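You operate a simulated robot arm through the tools that you are given. There is no shell and no other tool. Be economical: measure what you need, move in short steps, check, and stop when the job is done.

You run a simulated two-armed robot. Do the job below in one go: nothing can be reset, and whatever is moved stays where it is left.

TASK
Stretch the size 29 boot from the middle shelf and put it back.
Fine: seat it in the stretcher, heel to the stop, then open the instep buckle and leave it open; lever TIGHT until the toe bulges, FREE before lifting out. Set down upright: what you pick out.
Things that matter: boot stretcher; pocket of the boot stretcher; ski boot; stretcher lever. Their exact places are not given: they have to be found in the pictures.

Only the result counts: the job must be done as asked and must still hold three seconds after the hand-in. Knocking over, shifting, dropping, spilling or breaking anything else fails it.

THE ROBOT
Two 7-joint arms with fingered hands on one trunk, on a base that drives. Base frame: it is fixed to the floor where the robot stands at the start and does not move with it; the origin is under the middle of the robot, x ahead of it, y to its left, z up; the surface under the hand at the start is at about z = 0.62. Lengths are in m, angles in degrees, forces in N, time in s.
The left shoulder is at the start at [0.092, 0.113, 1.107], the right one opposite. With the tool pointing down near the work surface each hand reaches from about 0.1 to 0.84 m from the robot's upright axis, wherever it stands, measured 20 degrees to its own side. Places, roughly: boot stretcher [-1.1, -1.1, 0.9]; pocket of the boot stretcher [-1.1, -1.1, 0.9]; stretcher lever [-1.1, -1, 1]. Payload 3.7 kg a hand.
The TCP of each hand is the grasp point between the finger pads, 0.025 m short of the fingertips. In the tool frame z runs along the fingers and y along their closing line. The gripper opens to 0.088 m. The gripper's body begins 0.029 m behind the TCP. The gripper is a hand of 5 fingers: y runs from the thumb to the fingers, the wrist lies at [-0.013, -0.097, -0.162] in the tool frame, and closing takes about 1.5 s.
Orientation is told as [roll, pitch, yaw] about the base's x, y, z axes, in that order, counted from this pose: with the fingers straight down and the wrist toward the robot, the tool's x, y and z point along [0, 1, 0], [1, 0, 0] and [0, 0, -1] of the base frame.

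THE INTERFACE
- The arms move only by the tool drive_tool. It takes "left_deltas", "right_deltas" or both (then of equal length, played together; a hand with none holds still); each is a list of rows, each a list of 3 entries, a list of its own where there are three numbers: the turn, a rotation vector about the tool's x, y, z in degrees, then the shift along the tool's x, y, z in m, then the finger opening in m, from 0 to 0.088. In form: [[[ax, ay, az], [x, y, z], grip], ...]. A call has 1 to 12 rows; each row shifts and turns the commanded pose from where the row before left it, along the tool's axes as they then stand. A row lasts 0.2 s, in which the tool goes at most 0.05 m and 8.6 degrees; a call with a longer step from one row to the next is refused whole, and so is a gripper value outside its range. A pose out of reach is approached as far as the arm can. The call stops where the force on the tool passes 40 N (or 10 N more than at its start, if that is more) or the arm is blocked; 0.2 s more then pass. The fingers move at their own pace (about 0.045 m/s each) and stop on an object; they squeeze with about 23 N. The grip force told is the motor's: it shows also when the fingers shut on nothing. Time passes only in rows, and 0.2 s behind the last, so rows that do not move let the fingers close. It gives the time, the measured TCP pose, the force on the tool (base axes), the opening and the grip force at its end, in the units of the frame above (readings bear some noise), with the torque about the TCP (base axes, N m) and any sound that the robot's microphone picked up.
- Cameras (640 x 400 px; columns grow to the right, rows downward): "scene" is now at [0.1942, 0.0194, 1.2389]; the picture's right is [0.41, -0.91, 0.01], its down [-0.56, -0.26, -0.79] and it looks along [0.72, 0.32, -0.61] (base axes); focal length 214 px, centre (320, 200). "left" rides on the left gripper at [-0.059, -0.079, -0.105] in its tool frame; the picture's right is [-0.73, -0.32, 0.61], its down [0.62, -0.68, 0.38] and it looks along [0.29, 0.66, 0.70] (tool axes); focal length 234 px, centre (320, 200). "right" rides on the right gripper at [0.059, -0.079, -0.105] in its tool frame; the picture's right is [-0.73, 0.32, -0.61], its down [-0.62, -0.68, 0.38] and it looks along [-0.29, 0.66, 0.70] (tool axes); focal length 234 px, centre (320, 200).
- grab_frame(camera): a new picture of that camera. It takes no simulated time.
- move_column(by): slides the trunk up (or, below 0, down) by that many m; the arms and the scene camera ride with it, the base frame stays. It gives what a move gives, with no picture.
- base_move(legs): drives the robot by 1 to 6 legs, each [ahead, left, turn to the left] in m, m and degrees, along the robot's own axes; the way and the turn of a leg run together, so that a leg with both is an arc; at most 1.5 m and 180 degrees a leg. The arms and the cameras ride along, it lands a little off, and it stops where it bumps. It gives what a move gives.
- set_grasp(shape, hand): the hand has 5 fingers and takes this shape, open, in about a second: jaw (thumb against the fingers, like two jaws); tri (thumb and two fingers); tip (a fingertip pinch); poke (one finger out to press); point (the index stretched); flat (the hand flat); cup (the hand cupped); fist (a fist). The gripper value then closes the fingers along that shape, each until it touches; the sizes above hold for jaw. It gives what a move gives, with no picture.
- pan_tilt(pan, tilt): turns the head with the scene camera to pan (to the left, within 80 degrees either way) and tilt (down, from -29 to 69), counted from straight ahead of the robot. It gives what a move gives.
- probe_pixels(camera, pixels): for up to 12 pixels [column, row] of the newest picture of that camera ("zoom" is the newest enlarged one), the place [x, y, z] in the base frame of the surface seen there, good to about 0.003 m. It takes no simulated time.
- zoom(camera, box): a new picture of the part [left, top, right, bottom] of that camera's present view, enlarged. It takes no simulated time.
- job_done(): hands the job in; it is judged then, once.

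Keep the steps short. Do not move on a guess: measure, check each grasp and each placing, and mend mistakes. In all there are 80 turns and 58 pictures (those below and enlarged ones count). Leave the grippers open and the arms clear of the work at the hand-in unless told otherwise, and finish with a single line.

The tools are called after "Emit:" as a command line: name --argument value ..., lists and objects as JSON in quotes. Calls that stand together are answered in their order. drive_tool: Moves the arms, as the interface text tells. Its arguments: {"type":"object","properties":{"left_deltas":{"type":"array","items":{"type":"array"}},"right_deltas":{"type":"array","items":{"type":"array"}}},"required":[]} The other tools are called the same way: move_column (by) slides the trunk up or down; set_grasp (shape, hand) gives the hand a shape; base_move (legs) drives the base; pan_tilt (pan, tilt) turns the head that bears the scene camera; grab_frame (camera) takes a picture; probe_pixels (camera, pixels) gives the place of the surface under pixels of a picture; zoom (camera, box) takes an enlarged picture of a part of a camera's view; job_done () hands the job in.

At the start:

```text
time_s: 0.0
left_eef_pos: [0.2108, 0.4239, 1.0259]
left_tcp_rot: [0.6, -2.0, -0.6]
left_force: [0.3, 0.5, -0.4]
left_ft_torque: [0.03, 0.04, -0.02]
left_opening: 0.0879
left_grip_force: 0.1
left_shape: jaw
right_eef_pos: [0.3844, 0.0015, 1.1159]
right_tcp_rot: [0.4, -1.7, -0.7]
right_force: [-0.3, -1.2, -0.7]
right_ft_torque: [0.02, -0.02, -0.01]
right_opening: 0.088
right_grip_force: 0.1
right_shape: jaw
trunk travel left (down, up): [-0.125, 0.29]
robot x, y, heading: [-0.0793, 0.0025, -0.4]
head pan, tilt: [48.4, 44.4]
```

scene: 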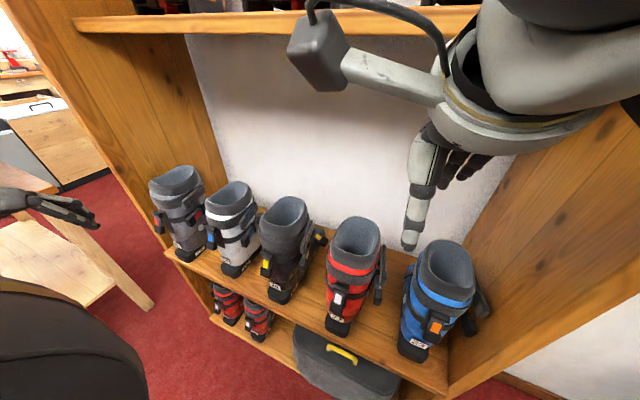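
right: 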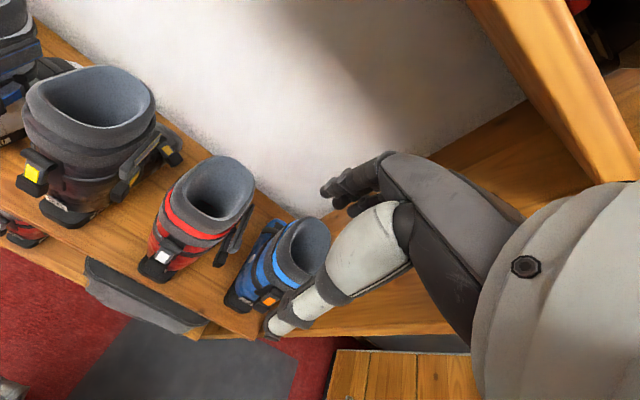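
left: 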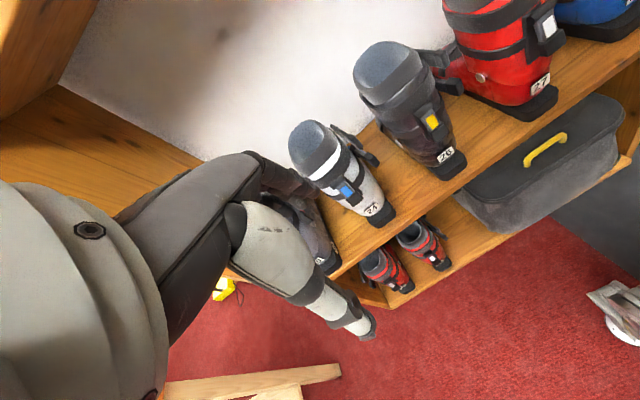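

Five boots stand on the middle shelf with toe labels. I enlarge the labels to read the sizes.

Emit:
zoom --camera "scene" --box '[140, 150, 340, 275]'

Emit:
zoom --camera "scene" --box '[300, 210, 500, 370]'

```text
3.20 times, centred on (240, 212) of scene
```

zoom: 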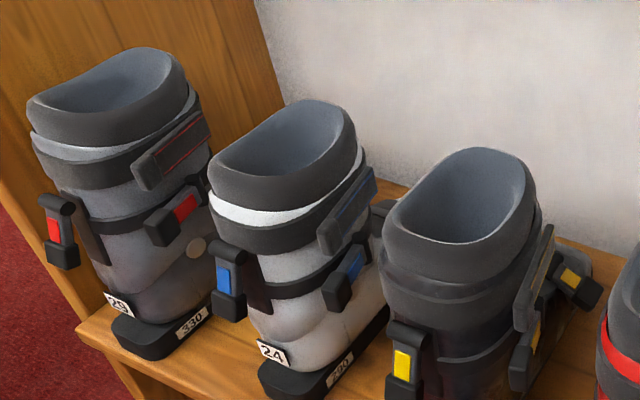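

```text
2.50 times, centred on (400, 290) of scene
```

zoom: 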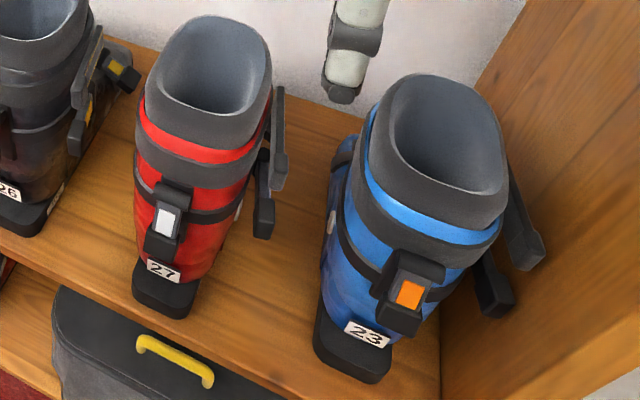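

The leftmost grey boot reads 29. I measure it, its neighbours and the shelf.

Emit:
zoom --camera "scene" --box '[130, 150, 258, 278]'

Emit:
pan_tilt --pan 60 --tilt 35

Emit:
grab_frame --camera "scene"

```text
3.12 times, centred on (194, 214) of scene
```

zoom: 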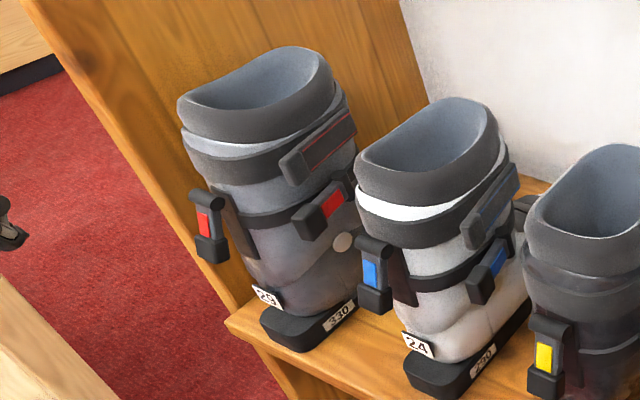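

```text
time_s: 0.7
left_eef_pos: [0.215, 0.4261, 1.0251]
left_tcp_rot: [0.3, -1.9, -0.9]
left_force: [0.3, 0.1, -0.2]
left_ft_torque: [0.0, -0.03, 0.01]
left_opening: 0.0875
left_grip_force: 0.1
left_shape: jaw
right_eef_pos: [0.3863, 0.0017, 1.116]
right_tcp_rot: [0.1, -1.6, -1.2]
right_force: [0.9, -0.1, -0.3]
right_ft_torque: [0.0, 0.02, -0.02]
right_opening: 0.0878
right_grip_force: 0.0
right_shape: jaw
trunk travel left (down, up): [-0.125, 0.29]
robot x, y, heading: [-0.0828, -0.0023, -0.8]
head pan, tilt: [60.0, 35.0]
```

```text
51 pictures are left
```

scene: 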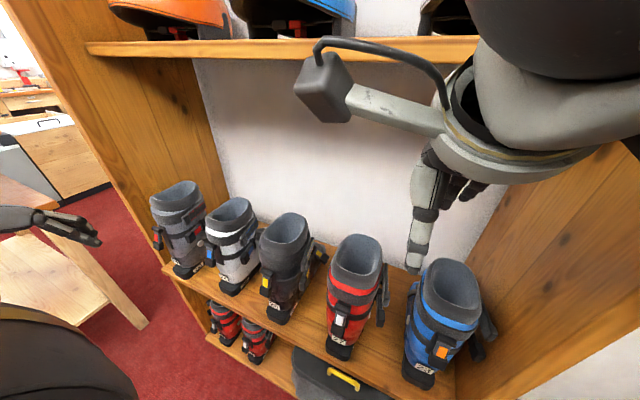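

I probe boot 29 (rim, toe, buckle), its neighbour, the shelf and the upper shelf edge.

Emit:
probe_pixels --camera "scene" --pixels '[[152, 195], [180, 183], [200, 190], [182, 202], [188, 273], [160, 233], [210, 207], [232, 200], [215, 283], [240, 50], [130, 110], [240, 300]]'

Emit:
zoom --camera "scene" --box '[140, 170, 270, 300]'

```text
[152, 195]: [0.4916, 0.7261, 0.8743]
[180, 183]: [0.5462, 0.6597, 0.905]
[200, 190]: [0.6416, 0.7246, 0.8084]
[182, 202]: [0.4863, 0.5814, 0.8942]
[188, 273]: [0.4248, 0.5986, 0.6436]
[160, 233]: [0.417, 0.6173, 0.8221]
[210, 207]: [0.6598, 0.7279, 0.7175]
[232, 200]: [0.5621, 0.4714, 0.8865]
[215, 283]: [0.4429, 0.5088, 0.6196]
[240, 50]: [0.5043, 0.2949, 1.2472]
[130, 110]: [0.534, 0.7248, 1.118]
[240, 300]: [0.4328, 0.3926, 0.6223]
```

```text
3.08 times, centred on (205, 235) of scene
```

zoom: 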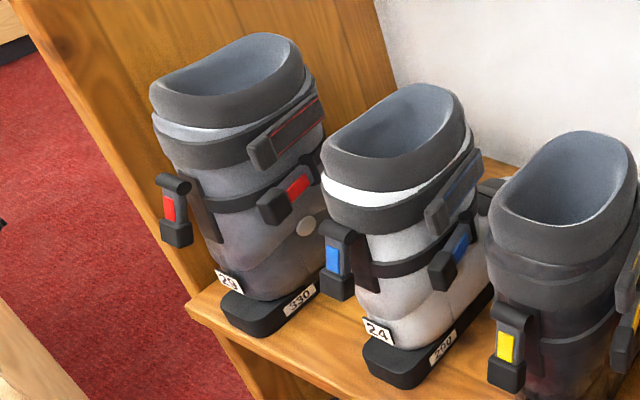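

I probe finer points on the enlarged picture.

Emit:
probe_pixels --camera "zoom" --pixels '[[160, 85], [225, 92], [295, 60], [250, 35], [225, 75], [175, 190], [178, 235], [255, 320], [228, 282], [200, 200], [270, 205], [265, 150]]'

Emit:
probe_pixels --camera "zoom" --pixels '[[305, 300], [170, 110], [300, 85], [275, 36], [165, 205], [190, 185], [330, 160], [345, 240], [215, 300], [155, 90], [210, 60], [305, 75]]'

```text
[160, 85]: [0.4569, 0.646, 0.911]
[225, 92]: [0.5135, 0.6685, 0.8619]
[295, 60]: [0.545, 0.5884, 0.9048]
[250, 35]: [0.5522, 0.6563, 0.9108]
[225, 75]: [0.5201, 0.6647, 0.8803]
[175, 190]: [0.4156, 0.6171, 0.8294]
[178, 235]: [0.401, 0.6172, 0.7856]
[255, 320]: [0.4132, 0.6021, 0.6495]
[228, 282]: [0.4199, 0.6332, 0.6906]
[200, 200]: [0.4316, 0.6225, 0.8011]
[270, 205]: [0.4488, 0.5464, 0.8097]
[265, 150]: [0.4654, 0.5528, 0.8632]
```

```text
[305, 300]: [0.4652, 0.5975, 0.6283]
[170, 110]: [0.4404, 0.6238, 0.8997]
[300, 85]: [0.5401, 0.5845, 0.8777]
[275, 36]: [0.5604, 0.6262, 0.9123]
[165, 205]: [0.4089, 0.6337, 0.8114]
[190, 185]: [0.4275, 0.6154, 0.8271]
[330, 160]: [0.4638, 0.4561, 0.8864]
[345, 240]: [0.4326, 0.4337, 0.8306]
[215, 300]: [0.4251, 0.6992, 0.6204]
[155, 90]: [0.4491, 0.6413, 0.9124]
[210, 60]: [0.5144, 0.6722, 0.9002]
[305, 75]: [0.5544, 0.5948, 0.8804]
```

Boot 29 is located: rim z≈0.91, x 0.445–0.562, y 0.58–0.675. Next I look around for the stretcher and obstacles.

Emit:
pan_tilt --pan -80 --tilt 25

Emit:
grab_frame --camera "scene"

Emit:
pan_tilt --pan 80 --tilt 30

Emit:
grab_frame --camera "scene"

```text
time_s: 3.0
left_eef_pos: [0.2136, 0.4277, 1.0243]
left_tcp_rot: [0.3, -1.9, -1.0]
left_force: [-0.1, -0.2, 0.5]
left_ft_torque: [-0.01, 0.03, -0.01]
left_opening: 0.088
left_grip_force: 0.0
left_shape: jaw
right_eef_pos: [0.3873, 0.0014, 1.1165]
right_tcp_rot: [0.2, -1.8, -1.5]
right_force: [0.6, 0.7, 0.2]
right_ft_torque: [0.0, -0.01, 0.02]
right_opening: 0.0882
right_grip_force: 0.1
right_shape: jaw
trunk travel left (down, up): [-0.125, 0.29]
robot x, y, heading: [-0.0826, 0.0013, -0.6]
head pan, tilt: [-80.0, 25.0]
```

```text
49 pictures are left
```

scene: 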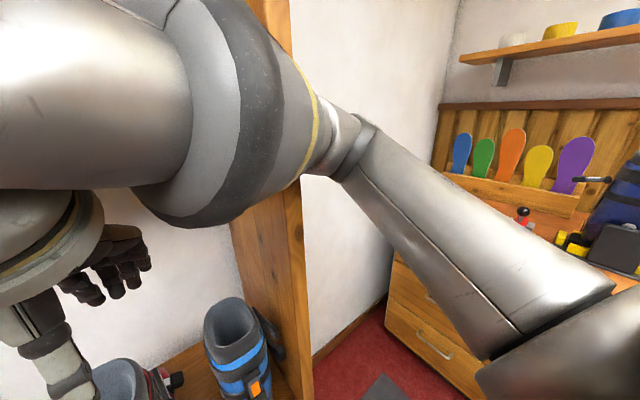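

```text
time_s: 5.4
left_eef_pos: [0.2146, 0.4257, 1.0246]
left_tcp_rot: [0.4, -1.9, -0.9]
left_force: [0.4, 0.2, -0.3]
left_ft_torque: [0.03, -0.01, -0.03]
left_opening: 0.0875
left_grip_force: 0.1
left_shape: jaw
right_eef_pos: [0.3869, 0.0019, 1.1176]
right_tcp_rot: [0.3, -1.8, -1.4]
right_force: [0.2, 0.2, -0.6]
right_ft_torque: [-0.02, 0.03, 0.0]
right_opening: 0.0879
right_grip_force: 0.0
right_shape: jaw
trunk travel left (down, up): [-0.125, 0.29]
robot x, y, heading: [-0.0805, 0.0014, -0.9]
head pan, tilt: [80.0, 30.0]
```

```text
48 pictures are left
```

scene: 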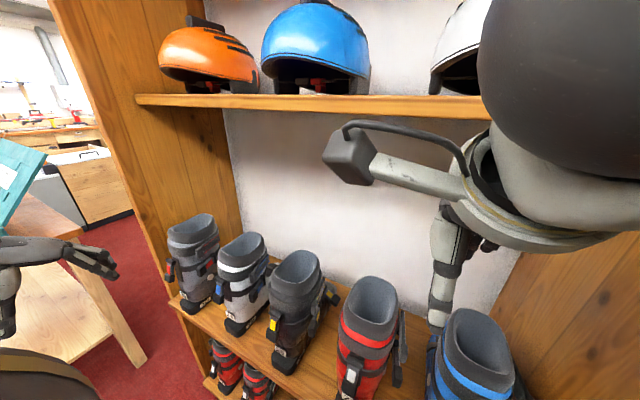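

I probe the table on the left and the workbench extents before driving.

Emit:
probe_pixels --camera "scene" --pixels '[[140, 360], [70, 355], [80, 235], [60, 200], [30, 170], [100, 210], [150, 200], [175, 300], [120, 270], [10, 360]]'

Emit:
base_move --legs '[[-0.3, 0, 0]]'

Emit:
grab_frame --camera "scene"

```text
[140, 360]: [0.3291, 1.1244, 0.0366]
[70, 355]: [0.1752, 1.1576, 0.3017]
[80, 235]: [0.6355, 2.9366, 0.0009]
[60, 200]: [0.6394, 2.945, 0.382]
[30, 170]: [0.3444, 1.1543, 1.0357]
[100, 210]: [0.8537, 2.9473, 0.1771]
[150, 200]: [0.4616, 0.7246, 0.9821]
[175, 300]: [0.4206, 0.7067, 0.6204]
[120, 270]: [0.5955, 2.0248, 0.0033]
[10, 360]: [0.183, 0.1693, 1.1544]
```

```text
time_s: 7.5
left_eef_pos: [-0.0619, 0.437, 1.0111]
left_tcp_rot: [0.0, -0.1, -0.5]
left_force: [-0.2, -0.8, -0.4]
left_ft_torque: [0.05, -0.01, -0.04]
left_opening: 0.0876
left_grip_force: 0.1
left_shape: jaw
right_eef_pos: [0.1166, 0.0161, 1.0988]
right_tcp_rot: [-0.4, 0.7, -0.8]
right_force: [-0.5, 0.3, -0.5]
right_ft_torque: [0.0, 0.0, 0.01]
right_opening: 0.0879
right_grip_force: 0.1
right_shape: jaw
trunk travel left (down, up): [-0.125, 0.29]
robot x, y, heading: [-0.3833, 0.0053, -0.4]
head pan, tilt: [80.0, 30.0]
```

```text
47 pictures are left
```

scene: 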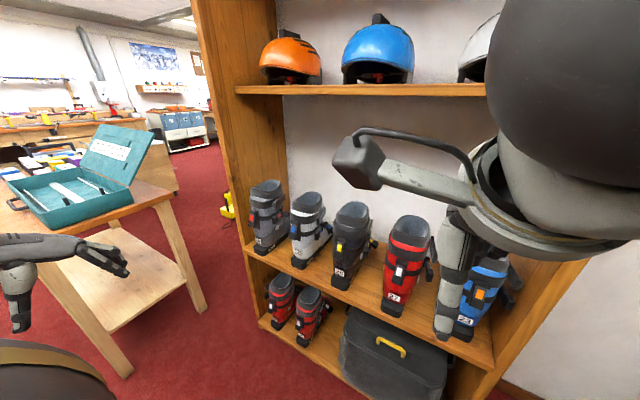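

Clear around. I turn right to face the stretcher.

Emit:
base_move --legs '[[0, 0, -100]]'

Emit:
pan_tilt --pan 0 --tilt 30

Emit:
grab_frame --camera "scene"

```text
time_s: 12.2
left_eef_pos: [-0.0168, -0.3964, 1.0107]
left_tcp_rot: [0.0, -0.1, -101.5]
left_force: [0.3, 0.6, -0.1]
left_ft_torque: [0.02, -0.01, 0.02]
left_opening: 0.0876
left_grip_force: 0.0
left_shape: jaw
right_eef_pos: [-0.4658, -0.4911, 1.0961]
right_tcp_rot: [-0.5, 0.8, -102.0]
right_force: [0.9, 0.2, -0.2]
right_ft_torque: [-0.01, 0.02, 0.02]
right_opening: 0.0878
right_grip_force: 0.1
right_shape: jaw
trunk travel left (down, up): [-0.125, 0.29]
robot x, y, heading: [-0.3857, 0.0017, -101.5]
head pan, tilt: [80.0, 30.0]
```

```text
time_s: 13.7
left_eef_pos: [-0.017, -0.395, 1.0105]
left_tcp_rot: [0.0, 0.0, -101.5]
left_force: [0.0, 0.0, -1.0]
left_ft_torque: [0.0, -0.02, -0.01]
left_opening: 0.0876
left_grip_force: 0.0
left_shape: jaw
right_eef_pos: [-0.4653, -0.4917, 1.0969]
right_tcp_rot: [-0.4, 0.8, -102.1]
right_force: [-0.7, 0.0, -0.2]
right_ft_torque: [-0.01, 0.01, 0.01]
right_opening: 0.0878
right_grip_force: 0.1
right_shape: jaw
trunk travel left (down, up): [-0.125, 0.29]
robot x, y, heading: [-0.3851, 0.0043, -101.4]
head pan, tilt: [0.0, 30.0]
```

```text
46 pictures are left
```

scene: 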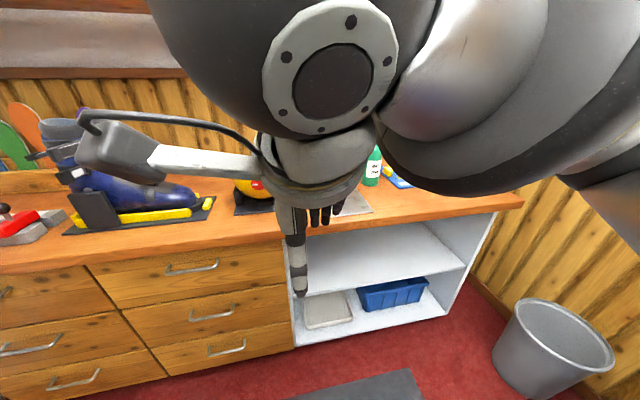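

The right arm blocks the view of the stretcher's place. I move the right hand aside (to the right and back).

Emit:
drive_tool --right_deltas '[[[0, 0, 0], [-0.04, -0.02, 0], 0.088], [[0, 0, 0], [-0.04, -0.02, 0], 0.088], [[0, 0, 0], [-0.04, -0.02, 0], 0.088], [[0, 0, 0], [-0.04, -0.02, 0], 0.088], [[0, 0, 0], [-0.04, -0.02, 0], 0.088], [[0, 0, 0], [-0.04, -0.02, 0], 0.088], [[0, 0, 0], [-0.04, -0.02, 0], 0.088], [[0, 0, 0], [-0.04, -0.02, 0], 0.088], [[0, 0, 0], [-0.04, -0.02, 0], 0.088]]'

Emit:
grab_frame --camera "scene"

```text
time_s: 15.1
left_eef_pos: [-0.0178, -0.396, 1.0109]
left_tcp_rot: [0.0, 0.0, -101.5]
left_force: [0.5, -0.3, 0.0]
left_ft_torque: [0.02, 0.02, 0.01]
left_opening: 0.0878
left_grip_force: 0.1
left_shape: jaw
right_eef_pos: [-0.663, -0.3755, 1.1595]
right_tcp_rot: [-0.1, 1.0, -103.3]
right_force: [-6.4, -31.7, 5.1]
right_ft_torque: [4.18, -1.06, -2.25]
right_opening: 0.0878
right_grip_force: 0.2
right_shape: jaw
right hand out of reach, approached as far as the arm can: row 3, 4, 5, 6
trunk travel left (down, up): [-0.125, 0.29]
robot x, y, heading: [-0.3831, 0.0013, -101.5]
head pan, tilt: [0.0, 30.0]
stopped in row 7 (right hand): the force on the tool passed its limit at 50 N (the readings are from after the stop); the commanded pose is now the measured one
```

```text
45 pictures are left
```

scene: 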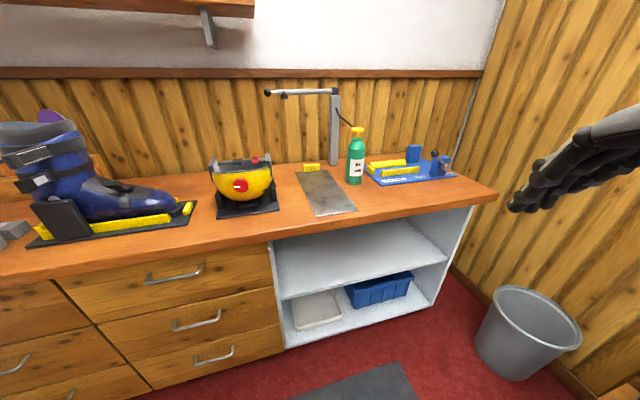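

Now the bench is visible. I enlarge the device at (310, 150) and the bench items.

Emit:
zoom --camera "scene" --box '[200, 70, 480, 240]'

Emit:
probe_pixels --camera "scene" --pixels '[[268, 93], [325, 93], [335, 130], [300, 173], [322, 173], [318, 213], [355, 209], [310, 167], [325, 190], [470, 195], [240, 200], [352, 128]]'

```text
2.29 times, centred on (340, 155) of scene
```

zoom: 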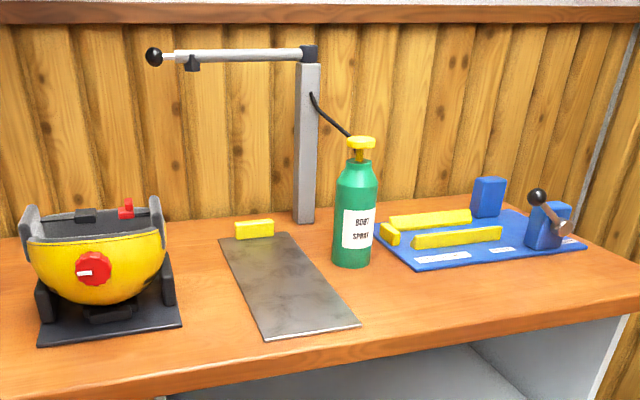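

```text
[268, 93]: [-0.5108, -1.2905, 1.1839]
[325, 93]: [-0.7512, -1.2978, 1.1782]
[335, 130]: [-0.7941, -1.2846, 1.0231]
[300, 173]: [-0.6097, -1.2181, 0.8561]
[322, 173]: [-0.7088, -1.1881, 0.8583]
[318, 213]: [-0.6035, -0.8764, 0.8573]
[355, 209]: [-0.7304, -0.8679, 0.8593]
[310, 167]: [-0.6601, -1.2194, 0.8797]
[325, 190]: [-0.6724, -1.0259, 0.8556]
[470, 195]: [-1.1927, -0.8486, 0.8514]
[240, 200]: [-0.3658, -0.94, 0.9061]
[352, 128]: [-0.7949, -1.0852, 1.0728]
```

The blue fixture with yellow rails and knob lever is the stretcher. I relax the right arm and probe the fixture's rough geometry and right wall.

Emit:
probe_pixels --camera "scene" --pixels '[[520, 100], [490, 290], [540, 330], [412, 153], [443, 160], [434, 153], [370, 172], [380, 161], [400, 172], [455, 177], [375, 179], [420, 180]]'

Emit:
drive_tool --right_deltas '[[[0, 0, 0], [0.03, -0.03, 0.03], 0.088], [[0, 0, 0], [0.02, -0.03, 0.03], 0.088], [[0, 0, 0], [0.0, -0.03, 0.03], 0.088]]'

```text
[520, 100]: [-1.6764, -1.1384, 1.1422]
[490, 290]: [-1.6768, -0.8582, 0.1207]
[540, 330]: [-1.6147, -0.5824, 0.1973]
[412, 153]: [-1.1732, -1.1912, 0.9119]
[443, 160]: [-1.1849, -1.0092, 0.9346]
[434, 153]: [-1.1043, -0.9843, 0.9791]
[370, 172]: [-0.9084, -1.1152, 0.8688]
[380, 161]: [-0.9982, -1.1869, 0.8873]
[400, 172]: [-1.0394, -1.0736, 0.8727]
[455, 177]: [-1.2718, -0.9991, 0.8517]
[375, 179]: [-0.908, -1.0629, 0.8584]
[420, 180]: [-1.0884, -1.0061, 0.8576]
```

```text
refused: row 1 steps farther than a row can; nothing moved
```

Emit:
drive_tool --right_deltas '[[[0, 0, 0], [0.02, -0.02, 0.02], 0.088], [[0, 0, 0], [0.02, -0.02, 0.02], 0.088], [[0, 0, 0], [0.0, -0.02, 0.03], 0.088]]'

Emit:
base_move --legs '[[0.27, -0.53, 11]]'

Emit:
pan_tilt --pan 0 --tilt 40

Emit:
grab_frame --camera "scene"

```text
time_s: 15.4
left_eef_pos: [-0.0176, -0.3948, 1.0121]
left_tcp_rot: [-0.1, -0.1, -101.5]
left_force: [-0.2, -0.9, -0.1]
left_ft_torque: [0.02, 0.01, -0.01]
left_opening: 0.0875
left_grip_force: 0.1
left_shape: jaw
right_eef_pos: [-0.6597, -0.3772, 1.1597]
right_tcp_rot: [0.2, 1.6, -104.2]
right_force: [2.0, -20.5, -0.7]
right_ft_torque: [2.54, 0.28, -2.0]
right_opening: 0.0879
right_grip_force: 0.0
right_shape: jaw
right hand out of reach, approached as far as the arm can: row 1
trunk travel left (down, up): [-0.125, 0.29]
robot x, y, heading: [-0.3816, 0.0002, -101.6]
head pan, tilt: [0.0, 30.0]
stopped in row 1 (right hand): the force on the tool passed its limit at 86 N (the readings are from after the stop); the commanded pose is now the measured one
```

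```text
time_s: 16.9
left_eef_pos: [-0.0581, -0.4025, 1.0112]
left_tcp_rot: [0.0, 0.0, -100.4]
left_force: [0.2, 1.1, 0.9]
left_ft_torque: [0.01, 0.01, 0.01]
left_opening: 0.088
left_grip_force: 0.1
left_shape: jaw
right_eef_pos: [-0.7031, -0.396, 1.1593]
right_tcp_rot: [0.3, 1.7, -103.5]
right_force: [0.3, -13.7, 0.6]
right_ft_torque: [1.88, 0.06, -1.39]
right_opening: 0.0877
right_grip_force: 0.0
right_shape: jaw
trunk travel left (down, up): [-0.125, 0.29]
robot x, y, heading: [-0.429, -0.01, -100.3]
head pan, tilt: [0.0, 30.0]
stopped in leg 1: the force on the tool passed its limit at 41 N (the readings are from after the stop); the commanded pose is now the measured one
```

```text
time_s: 17.6
left_eef_pos: [-0.0588, -0.4031, 1.0112]
left_tcp_rot: [0.0, 0.0, -100.5]
left_force: [0.0, 0.4, -0.1]
left_ft_torque: [0.0, 0.02, 0.01]
left_opening: 0.0877
left_grip_force: 0.1
left_shape: jaw
right_eef_pos: [-0.7015, -0.3957, 1.1605]
right_tcp_rot: [0.2, 1.4, -103.4]
right_force: [-0.5, -0.3, 0.7]
right_ft_torque: [-0.03, 0.01, -0.02]
right_opening: 0.0879
right_grip_force: 0.0
right_shape: jaw
trunk travel left (down, up): [-0.125, 0.29]
robot x, y, heading: [-0.4293, -0.0153, -100.6]
head pan, tilt: [0.0, 40.0]
```

```text
43 pictures are left
```

scene: 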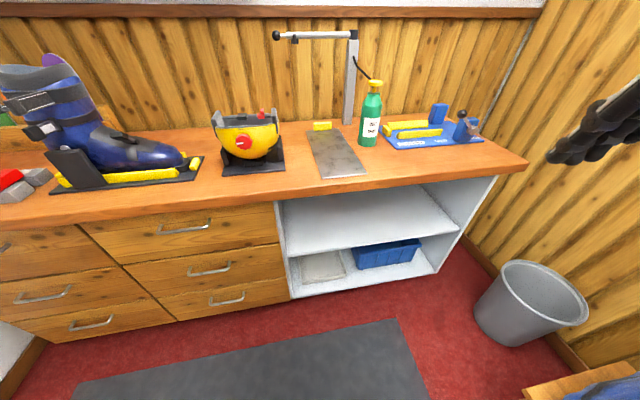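

Something stands to the right at (600, 385). I look that way before driving.

Emit:
pan_tilt --pan -50 --tilt 40

Emit:
grab_frame --camera "scene"

```text
time_s: 18.8
left_eef_pos: [-0.0587, -0.4027, 1.0108]
left_tcp_rot: [-0.1, 0.0, -100.5]
left_force: [0.3, -0.5, 0.0]
left_ft_torque: [-0.02, 0.04, 0.0]
left_opening: 0.0878
left_grip_force: 0.1
left_shape: jaw
right_eef_pos: [-0.7025, -0.3968, 1.1604]
right_tcp_rot: [0.2, 1.4, -103.4]
right_force: [-0.7, 0.1, 0.4]
right_ft_torque: [0.02, 0.01, 0.01]
right_opening: 0.0879
right_grip_force: 0.0
right_shape: jaw
trunk travel left (down, up): [-0.125, 0.29]
robot x, y, heading: [-0.4292, -0.0095, -100.8]
head pan, tilt: [-50.0, 40.0]
```

```text
42 pictures are left
```

scene: 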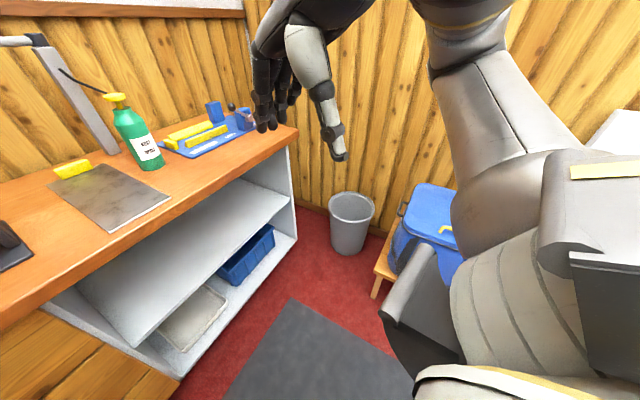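

Emit:
probe_pixels --camera "scene" --pixels '[[430, 195], [385, 265], [400, 240], [450, 240], [375, 295], [350, 200], [295, 130], [180, 375]]'

Emit:
base_move --legs '[[0.1, -0.25, 0]]'

```text
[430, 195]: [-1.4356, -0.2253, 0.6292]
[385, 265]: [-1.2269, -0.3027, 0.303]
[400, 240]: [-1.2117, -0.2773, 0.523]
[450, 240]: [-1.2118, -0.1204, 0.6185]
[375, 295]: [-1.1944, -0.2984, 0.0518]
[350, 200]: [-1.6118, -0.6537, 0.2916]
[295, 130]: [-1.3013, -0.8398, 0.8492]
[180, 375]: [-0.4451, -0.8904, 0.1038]
```

```text
time_s: 21.5
left_eef_pos: [-0.3179, -0.4562, 1.0107]
left_tcp_rot: [0.0, -0.1, -100.5]
left_force: [0.3, 0.4, 0.5]
left_ft_torque: [0.01, -0.01, -0.02]
left_opening: 0.0876
left_grip_force: 0.0
left_shape: jaw
right_eef_pos: [-0.9621, -0.4487, 1.1597]
right_tcp_rot: [0.2, 1.4, -103.4]
right_force: [-0.4, -0.5, -0.3]
right_ft_torque: [-0.03, -0.01, -0.01]
right_opening: 0.0876
right_grip_force: 0.1
right_shape: jaw
trunk travel left (down, up): [-0.125, 0.29]
robot x, y, heading: [-0.6871, -0.0659, -100.5]
head pan, tilt: [-50.0, 40.0]
```

I drive nearer to the stretcher and look.

Emit:
base_move --legs '[[0.3, 0, 0]]'

Emit:
pan_tilt --pan -25 --tilt 35

Emit:
grab_frame --camera "scene"

```text
time_s: 23.6
left_eef_pos: [-0.3725, -0.752, 1.0109]
left_tcp_rot: [0.0, 0.0, -100.6]
left_force: [-0.2, -0.6, -0.2]
left_ft_torque: [0.03, 0.0, 0.01]
left_opening: 0.0877
left_grip_force: 0.1
left_shape: jaw
right_eef_pos: [-1.0172, -0.7458, 1.1596]
right_tcp_rot: [0.1, 1.6, -103.4]
right_force: [-0.5, 0.9, -0.9]
right_ft_torque: [-0.02, 0.02, 0.03]
right_opening: 0.0878
right_grip_force: 0.1
right_shape: jaw
trunk travel left (down, up): [-0.125, 0.29]
robot x, y, heading: [-0.7453, -0.3579, -100.3]
head pan, tilt: [-50.0, 40.0]
```

```text
time_s: 24.5
left_eef_pos: [-0.3727, -0.7496, 1.0116]
left_tcp_rot: [0.0, -0.1, -100.5]
left_force: [0.0, -0.6, 0.1]
left_ft_torque: [-0.04, 0.0, 0.03]
left_opening: 0.0877
left_grip_force: 0.1
left_shape: jaw
right_eef_pos: [-1.0163, -0.7448, 1.1608]
right_tcp_rot: [0.1, 1.5, -103.4]
right_force: [-0.8, 0.6, 0.1]
right_ft_torque: [0.0, -0.01, -0.02]
right_opening: 0.0879
right_grip_force: 0.1
right_shape: jaw
trunk travel left (down, up): [-0.125, 0.29]
robot x, y, heading: [-0.7425, -0.3595, -100.4]
head pan, tilt: [-25.0, 35.0]
```

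```text
41 pictures are left
```

scene: 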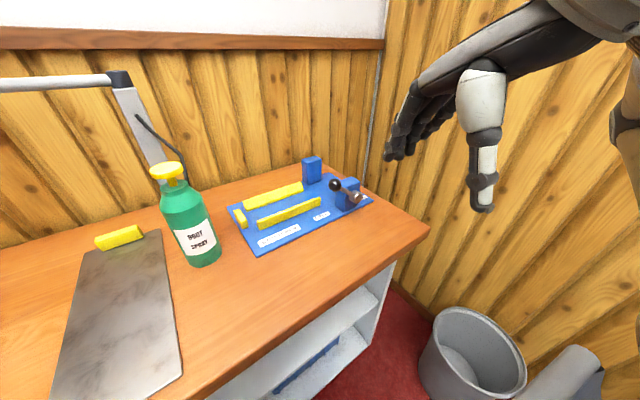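

Emit:
zoom --camera "scene" --box '[220, 145, 390, 255]'

Emit:
probe_pixels --camera "zoom" --pixels '[[75, 275], [95, 275], [90, 222], [305, 170], [145, 297], [375, 220], [430, 135], [500, 215], [345, 75], [240, 260], [170, 250], [560, 210]]'

```text
3.64 times, centred on (305, 200) of scene
```

zoom: 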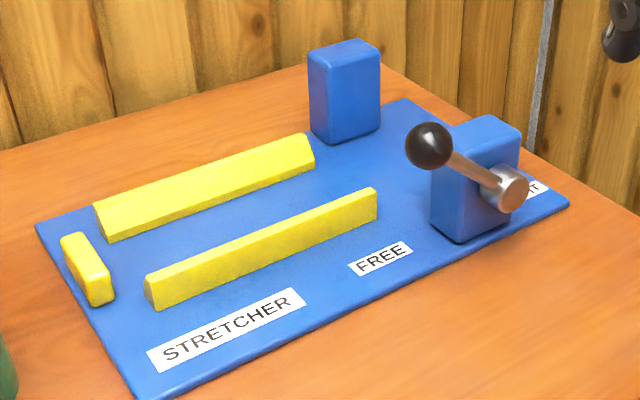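

```text
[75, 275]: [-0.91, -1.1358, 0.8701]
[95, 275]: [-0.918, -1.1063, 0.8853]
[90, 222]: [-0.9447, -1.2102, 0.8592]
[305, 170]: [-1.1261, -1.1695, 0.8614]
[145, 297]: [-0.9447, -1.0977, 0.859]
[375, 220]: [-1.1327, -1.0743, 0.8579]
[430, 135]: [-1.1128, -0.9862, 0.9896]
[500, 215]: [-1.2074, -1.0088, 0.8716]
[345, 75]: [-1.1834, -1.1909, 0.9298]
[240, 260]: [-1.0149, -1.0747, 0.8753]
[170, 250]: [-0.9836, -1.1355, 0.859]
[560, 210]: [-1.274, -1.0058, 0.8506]
```

I probe rail, stop, block and lever details further.

Emit:
probe_pixels --camera "zoom" --pixels '[[112, 243], [312, 175], [148, 270], [370, 186], [80, 236], [112, 295], [365, 140], [435, 225], [300, 135], [97, 203], [375, 193], [155, 305]]'

Emit:
probe_pixels --camera "zoom" --pixels '[[460, 165], [480, 180], [515, 190], [425, 150], [470, 125], [440, 200], [330, 100], [375, 90], [205, 235], [200, 290], [110, 215], [160, 275]]'

```text
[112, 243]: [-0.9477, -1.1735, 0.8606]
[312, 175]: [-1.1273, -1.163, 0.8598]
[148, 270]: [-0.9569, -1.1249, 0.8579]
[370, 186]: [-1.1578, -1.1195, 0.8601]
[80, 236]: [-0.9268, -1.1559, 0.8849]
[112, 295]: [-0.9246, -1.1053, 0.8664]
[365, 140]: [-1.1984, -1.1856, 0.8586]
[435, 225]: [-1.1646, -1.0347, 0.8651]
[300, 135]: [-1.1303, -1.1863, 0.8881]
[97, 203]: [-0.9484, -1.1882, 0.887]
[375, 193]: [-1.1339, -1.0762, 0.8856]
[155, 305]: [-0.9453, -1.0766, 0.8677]
```

```text
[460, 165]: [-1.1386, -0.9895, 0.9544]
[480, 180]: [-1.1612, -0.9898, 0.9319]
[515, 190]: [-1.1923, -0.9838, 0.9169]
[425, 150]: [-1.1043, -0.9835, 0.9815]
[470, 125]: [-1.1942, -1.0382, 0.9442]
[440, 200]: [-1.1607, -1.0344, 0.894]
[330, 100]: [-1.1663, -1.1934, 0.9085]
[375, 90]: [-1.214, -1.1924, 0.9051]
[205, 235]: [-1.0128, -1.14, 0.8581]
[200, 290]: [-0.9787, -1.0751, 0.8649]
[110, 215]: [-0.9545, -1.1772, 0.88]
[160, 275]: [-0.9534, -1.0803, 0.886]
```

Stretcher is understood: heel stop face at x≈-0.925, rails centred y≈-1.13, plate z≈0.858, lever now on the FREE side. I go back to the shelf, standing in front of boot 29.

Emit:
base_move --legs '[[-0.4, 0, 0], [0, 0, 100], [0.4, 0, 0], [0, 0.5, 0]]'

Emit:
pan_tilt --pan 0 --tilt 35

Emit:
grab_frame --camera "scene"

```text
time_s: 37.8
left_eef_pos: [0.0509, 0.967, 1.0123]
left_tcp_rot: [0.0, 0.0, -0.6]
left_force: [0.1, -1.1, -0.6]
left_ft_torque: [-0.01, 0.04, -0.02]
left_opening: 0.0875
left_grip_force: 0.0
left_shape: jaw
right_eef_pos: [0.1553, 0.3306, 1.161]
right_tcp_rot: [0.1, 1.5, -3.5]
right_force: [0.5, 1.1, 0.3]
right_ft_torque: [-0.03, -0.01, -0.01]
right_opening: 0.0881
right_grip_force: 0.1
right_shape: jaw
trunk travel left (down, up): [-0.125, 0.29]
robot x, y, heading: [-0.2688, 0.5365, -0.6]
head pan, tilt: [-25.0, 35.0]
```

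```text
time_s: 38.7
left_eef_pos: [0.051, 0.9677, 1.01]
left_tcp_rot: [0.0, -0.1, -0.5]
left_force: [0.5, -0.8, 0.6]
left_ft_torque: [0.0, 0.02, 0.03]
left_opening: 0.0875
left_grip_force: 0.1
left_shape: jaw
right_eef_pos: [0.1568, 0.3308, 1.1602]
right_tcp_rot: [0.2, 1.5, -3.4]
right_force: [0.5, -0.3, -0.3]
right_ft_torque: [0.02, -0.01, -0.01]
right_opening: 0.0877
right_grip_force: 0.1
right_shape: jaw
trunk travel left (down, up): [-0.125, 0.29]
robot x, y, heading: [-0.2719, 0.5305, -0.6]
head pan, tilt: [0.0, 35.0]
```

```text
39 pictures are left
```

scene: 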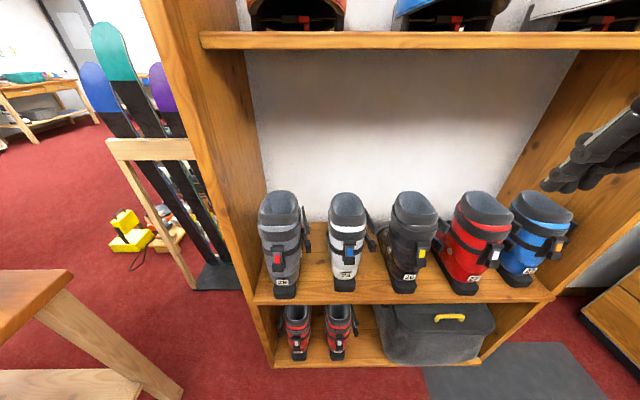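

Emit:
zoom --camera "scene" --box '[230, 175, 390, 310]'

```text
2.96 times, centred on (310, 242) of scene
```

zoom: 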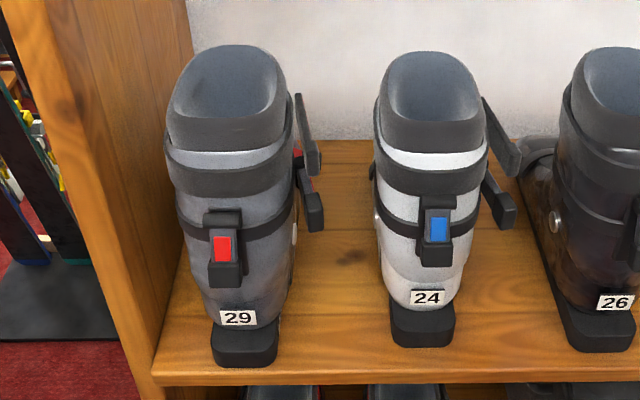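

Emit:
probe_pixels --camera "zoom" --pixels '[[228, 50], [270, 65], [185, 68], [172, 110], [228, 130], [282, 115], [226, 90], [222, 218], [222, 250], [225, 282], [243, 355], [300, 105]]'

Emit:
probe_pixels --camera "zoom" --pixels '[[316, 165], [310, 190], [314, 222], [205, 225], [245, 225], [215, 365], [275, 360], [293, 235], [238, 318], [175, 180], [290, 180], [130, 200]]'

```text
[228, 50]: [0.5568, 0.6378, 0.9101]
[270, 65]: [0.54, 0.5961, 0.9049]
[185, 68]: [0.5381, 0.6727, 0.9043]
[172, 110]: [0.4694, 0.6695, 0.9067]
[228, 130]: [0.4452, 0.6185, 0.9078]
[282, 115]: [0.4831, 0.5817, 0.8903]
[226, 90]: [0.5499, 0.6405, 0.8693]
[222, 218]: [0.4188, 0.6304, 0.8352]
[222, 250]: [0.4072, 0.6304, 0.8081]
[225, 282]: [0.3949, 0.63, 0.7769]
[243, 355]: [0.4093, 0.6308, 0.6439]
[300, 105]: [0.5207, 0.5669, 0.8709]
```

```text
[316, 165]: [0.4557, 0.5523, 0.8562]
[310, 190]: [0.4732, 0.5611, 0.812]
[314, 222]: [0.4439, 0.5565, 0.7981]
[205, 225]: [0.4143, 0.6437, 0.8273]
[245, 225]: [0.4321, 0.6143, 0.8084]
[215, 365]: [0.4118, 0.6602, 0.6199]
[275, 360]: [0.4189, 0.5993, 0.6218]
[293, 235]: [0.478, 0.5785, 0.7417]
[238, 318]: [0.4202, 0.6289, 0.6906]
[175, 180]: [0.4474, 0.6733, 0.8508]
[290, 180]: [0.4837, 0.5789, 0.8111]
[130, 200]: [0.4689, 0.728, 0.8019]
```

Boot 29 is nearly square to the shelf (y centre ≈0.63), leaning forward, so its back rim (x≈0.557) is near above its balance point. I'll pinch the back rim with the right hand. First I drive 0.2 m forward and bring the hand over.

Emit:
base_move --legs '[[0.2, 0.03, 0]]'

Emit:
drive_tool --right_deltas '[[[0, 0, 0], [0.04, 0, 0], 0.088], [[0, 0, 0], [0.04, 0, 0], 0.088], [[0, 0, 0], [0.04, 0, 0], 0.088], [[0, 0, 0], [0.04, 0, 0], 0.088], [[0, 0, 0], [0.04, 0, 0], 0.088], [[0, 0, 0], [0.04, 0, 0], 0.088]]'

Emit:
grab_frame --camera "right"

```text
time_s: 40.3
left_eef_pos: [0.2493, 0.994, 1.0103]
left_tcp_rot: [-0.1, 0.0, -0.6]
left_force: [-0.2, -0.3, 0.5]
left_ft_torque: [0.0, -0.01, 0.01]
left_opening: 0.0877
left_grip_force: 0.1
left_shape: jaw
right_eef_pos: [0.3539, 0.3592, 1.1595]
right_tcp_rot: [0.3, 1.6, -3.5]
right_force: [0.7, -0.3, -0.2]
right_ft_torque: [0.01, 0.01, -0.01]
right_opening: 0.0879
right_grip_force: 0.0
right_shape: jaw
trunk travel left (down, up): [-0.125, 0.29]
robot x, y, heading: [-0.0726, 0.5624, -0.7]
head pan, tilt: [0.0, 35.0]
```

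```text
time_s: 41.4
left_eef_pos: [0.25, 0.9942, 1.0115]
left_tcp_rot: [0.0, -0.2, -0.6]
left_force: [0.0, 1.5, 0.5]
left_ft_torque: [0.03, 0.0, -0.02]
left_opening: 0.088
left_grip_force: 0.1
left_shape: jaw
right_eef_pos: [0.3902, 0.4679, 1.1675]
right_tcp_rot: [5.8, 3.6, -14.7]
right_force: [-0.6, 0.8, 0.5]
right_ft_torque: [0.02, -0.01, 0.01]
right_opening: 0.0878
right_grip_force: 0.1
right_shape: jaw
trunk travel left (down, up): [-0.125, 0.29]
robot x, y, heading: [-0.072, 0.5611, -0.5]
head pan, tilt: [0.0, 35.0]
stopped in row 5 (right hand): the arm was blocked; the commanded pose is now the measured one
```

```text
37 pictures are left
```

right: 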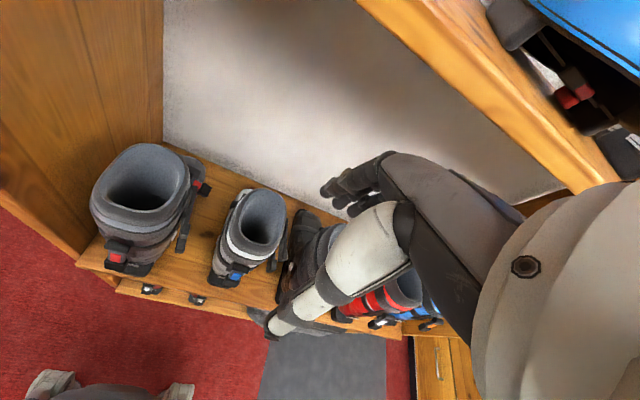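

The arm seems at a joint limit close to the body; I lower the hand a bit, straighten it and reach outward.

Emit:
drive_tool --right_deltas '[[[0, 0, 0], [0, 0.02, 0.03], 0.088], [[0, 0, 0], [0, 0.02, 0.03], 0.088], [[0, 0, -5], [0.02, 0.02, 0.02], 0.088], [[0, 0, -5], [0.03, 0.02, 0.0], 0.088], [[0, 0, -4], [0.03, 0.01, 0.0], 0.088]]'

```text
time_s: 42.5
left_eef_pos: [0.2489, 0.9941, 1.0108]
left_tcp_rot: [0.1, 0.1, -0.5]
left_force: [-0.2, 0.8, 0.0]
left_ft_torque: [0.03, 0.03, -0.02]
left_opening: 0.0875
left_grip_force: 0.0
left_shape: jaw
right_eef_pos: [0.4876, 0.5378, 1.0912]
right_tcp_rot: [6.1, 2.0, -0.2]
right_force: [0.1, 0.0, -0.1]
right_ft_torque: [0.01, 0.02, 0.02]
right_opening: 0.0881
right_grip_force: 0.0
right_shape: jaw
trunk travel left (down, up): [-0.125, 0.29]
robot x, y, heading: [-0.0693, 0.5621, -0.3]
head pan, tilt: [0.0, 35.0]
```

Emit:
drive_tool --right_deltas '[[[0, -3, 0], [0.03, 0.01, 0], 0.088], [[0, -3, 0], [0.03, 0.02, 0.0], 0.088], [[-4, 0, 0], [0.03, 0.02, 0.0], 0.088], [[-4, 0, 0], [0.01, 0.01, 0.0], 0.088]]'

Emit:
grab_frame --camera "right"

Emit:
grab_frame --camera "scene"

```text
time_s: 43.5
left_eef_pos: [0.2502, 0.9945, 1.0126]
left_tcp_rot: [0.0, -0.1, -0.7]
left_force: [0.0, 0.7, 0.2]
left_ft_torque: [-0.01, -0.01, -0.03]
left_opening: 0.0877
left_grip_force: 0.1
left_shape: jaw
right_eef_pos: [0.5489, 0.6377, 1.0958]
right_tcp_rot: [0.2, -6.1, -0.4]
right_force: [-0.4, -0.9, -1.0]
right_ft_torque: [0.0, 0.01, 0.0]
right_opening: 0.0877
right_grip_force: 0.0
right_shape: jaw
trunk travel left (down, up): [-0.125, 0.29]
robot x, y, heading: [-0.068, 0.5567, -0.4]
head pan, tilt: [0.0, 35.0]
```

```text
36 pictures are left
```

right: 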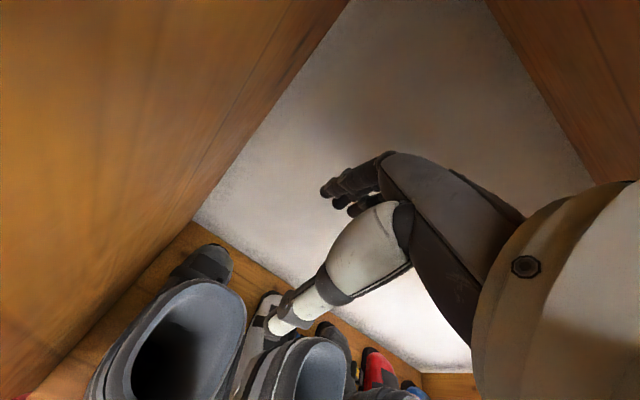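

```text
35 pictures are left
```

scene: 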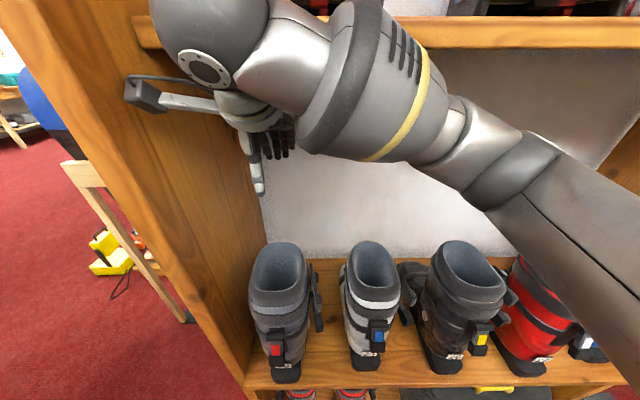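

The camera box is close to the side panel, so I'll keep y≈0.625. I probe the back rim and heel in the right-hand picture.

Emit:
probe_pixels --camera "right" --pixels '[[215, 283], [235, 300], [243, 320], [205, 300], [225, 320], [205, 262], [225, 270], [185, 290], [200, 250], [180, 260]]'

Emit:
probe_pixels --camera "scene" --pixels '[[280, 243], [280, 250], [299, 262], [257, 260], [255, 285], [280, 297], [305, 285], [262, 190], [285, 155], [145, 100], [370, 242], [320, 300]]'

```text
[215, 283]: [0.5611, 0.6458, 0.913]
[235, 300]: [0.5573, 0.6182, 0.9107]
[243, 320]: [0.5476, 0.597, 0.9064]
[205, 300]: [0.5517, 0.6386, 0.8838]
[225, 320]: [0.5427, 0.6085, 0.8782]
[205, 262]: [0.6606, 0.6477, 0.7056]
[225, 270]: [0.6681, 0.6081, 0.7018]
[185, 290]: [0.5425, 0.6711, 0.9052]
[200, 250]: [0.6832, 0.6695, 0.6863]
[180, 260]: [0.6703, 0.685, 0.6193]
```

```text
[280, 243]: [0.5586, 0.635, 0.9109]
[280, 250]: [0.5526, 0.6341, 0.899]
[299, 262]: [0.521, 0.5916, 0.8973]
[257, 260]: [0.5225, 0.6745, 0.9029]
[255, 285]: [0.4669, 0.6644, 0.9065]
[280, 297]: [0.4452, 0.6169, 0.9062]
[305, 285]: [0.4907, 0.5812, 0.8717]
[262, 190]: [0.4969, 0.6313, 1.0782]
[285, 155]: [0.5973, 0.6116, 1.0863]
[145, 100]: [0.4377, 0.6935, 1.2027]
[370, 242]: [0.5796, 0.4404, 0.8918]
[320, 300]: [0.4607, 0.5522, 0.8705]
```

Rim back is at (0.56, 0.64, 0.912), heel at x≈0.685 (boot length ≈0.275). I lower the hand to just above the rim and check.

Emit:
drive_tool --right_deltas '[[[0, 0, 0], [-0.005, -0.003, 0.04], 0.088], [[0, 0, 0], [-0.005, -0.003, 0.04], 0.088], [[0, 0, 0], [0, 0, 0.04], 0.088], [[0, 0, 0], [0, 0, 0.025], 0.088]]'

Emit:
zoom --camera "scene" --box '[200, 100, 360, 300]'

Emit:
grab_frame --camera "right"

```text
time_s: 44.5
left_eef_pos: [0.25, 0.994, 1.0118]
left_tcp_rot: [0.0, -0.1, -0.6]
left_force: [0.2, -0.2, -0.2]
left_ft_torque: [0.0, -0.02, 0.01]
left_opening: 0.0874
left_grip_force: 0.2
left_shape: jaw
right_eef_pos: [0.5583, 0.6287, 0.9517]
right_tcp_rot: [0.2, -6.0, -0.3]
right_force: [-0.7, 0.4, 0.3]
right_ft_torque: [0.02, -0.02, 0.01]
right_opening: 0.0879
right_grip_force: 0.0
right_shape: jaw
trunk travel left (down, up): [-0.125, 0.29]
robot x, y, heading: [-0.0741, 0.5664, -0.6]
head pan, tilt: [0.0, 35.0]
```

```text
2.00 times, centred on (280, 200) of scene
```

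zoom: 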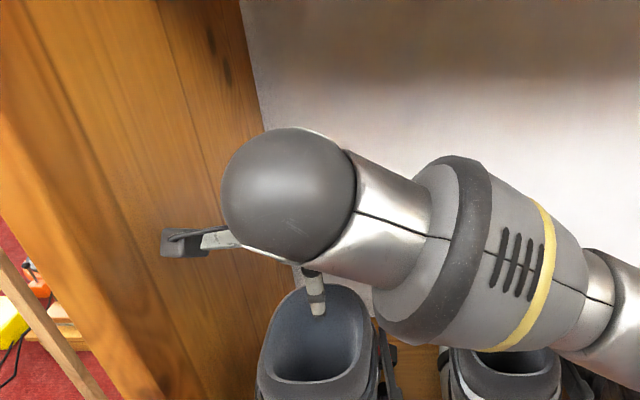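

```text
33 pictures are left
```

right: 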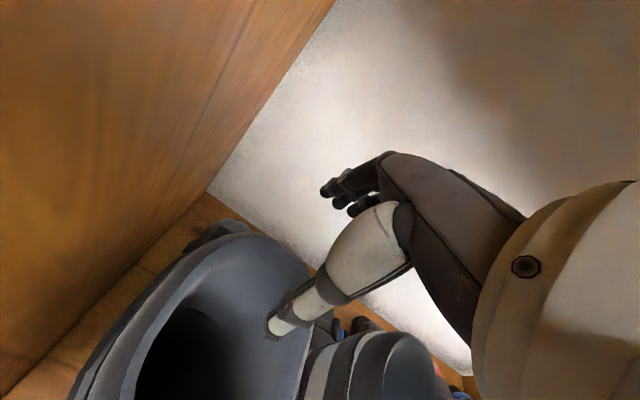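

Emit:
probe_pixels --camera "right" --pixels '[[277, 325], [325, 190], [352, 208], [378, 155], [300, 280], [265, 245], [240, 270]]'

Emit:
probe_pixels --camera "zoom" --pixels '[[318, 310], [315, 285], [185, 240], [305, 288], [345, 295], [365, 345]]'

```text
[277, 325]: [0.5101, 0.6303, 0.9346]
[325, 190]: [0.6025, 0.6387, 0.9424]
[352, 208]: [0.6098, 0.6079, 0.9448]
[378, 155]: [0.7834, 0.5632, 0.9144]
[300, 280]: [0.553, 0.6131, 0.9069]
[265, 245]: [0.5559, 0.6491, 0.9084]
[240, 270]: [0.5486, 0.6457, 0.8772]
```

```text
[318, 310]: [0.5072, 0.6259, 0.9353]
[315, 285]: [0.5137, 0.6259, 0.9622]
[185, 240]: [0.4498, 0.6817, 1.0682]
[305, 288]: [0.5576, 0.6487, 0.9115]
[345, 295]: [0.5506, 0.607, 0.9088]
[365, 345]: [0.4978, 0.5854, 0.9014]
```

Thumb (x 0.51) and fingers (x 0.60) straddle the back rim (x 0.555). I lower 0.06 m, then close.

Emit:
drive_tool --right_deltas '[[[0, 0, 0], [0, -0.001, 0.02], 0.088], [[0, 0, 0], [0, -0.001, 0.02], 0.088], [[0, 0, 0], [0, -0.001, 0.02], 0.088]]'

Emit:
drive_tool --right_deltas '[[[0, 0, 0], [0, 0, 0], 0.0], [[0, 0, 0], [0, 0, 0], 0.0], [[0, 0, 0], [0, 0, 0], 0.0], [[0, 0, 0], [0, 0, 0], 0.0], [[0, 0, 0], [0, 0, 0], 0.0], [[0, 0, 0], [0, 0, 0], 0.0], [[0, 0, 0], [0, 0, 0], 0.0], [[0, 0, 0], [0, 0, 0], 0.0]]'

Emit:
grab_frame --camera "right"

```text
time_s: 45.4
left_eef_pos: [0.2485, 0.9939, 1.0106]
left_tcp_rot: [0.0, 0.0, -0.6]
left_force: [-0.3, 0.0, 0.3]
left_ft_torque: [0.04, 0.01, 0.02]
left_opening: 0.0876
left_grip_force: 0.1
left_shape: jaw
right_eef_pos: [0.5611, 0.6273, 0.8906]
right_tcp_rot: [0.2, -6.0, -0.4]
right_force: [0.0, 0.0, 0.5]
right_ft_torque: [-0.03, 0.0, 0.0]
right_opening: 0.0878
right_grip_force: 0.0
right_shape: jaw
trunk travel left (down, up): [-0.125, 0.29]
robot x, y, heading: [-0.0764, 0.5574, -0.5]
head pan, tilt: [0.0, 35.0]
```

```text
time_s: 47.1
left_eef_pos: [0.2499, 0.9941, 1.0116]
left_tcp_rot: [0.1, -0.1, -0.6]
left_force: [0.2, 0.0, 0.5]
left_ft_torque: [0.01, -0.02, 0.02]
left_opening: 0.0876
left_grip_force: 0.1
left_shape: jaw
right_eef_pos: [0.5602, 0.6273, 0.8905]
right_tcp_rot: [0.3, -6.0, -0.4]
right_force: [0.0, 0.0, -0.9]
right_ft_torque: [0.02, 0.09, 0.12]
right_opening: 0.012
right_grip_force: 22.3
right_shape: jaw
trunk travel left (down, up): [-0.125, 0.29]
robot x, y, heading: [-0.0741, 0.5593, -0.8]
head pan, tilt: [0.0, 35.0]
```

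```text
32 pictures are left
```

right: 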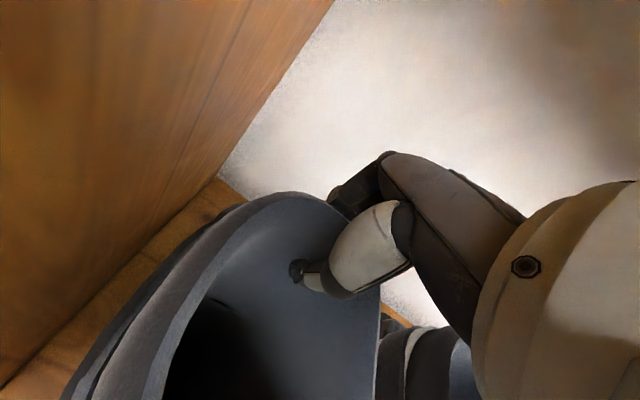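

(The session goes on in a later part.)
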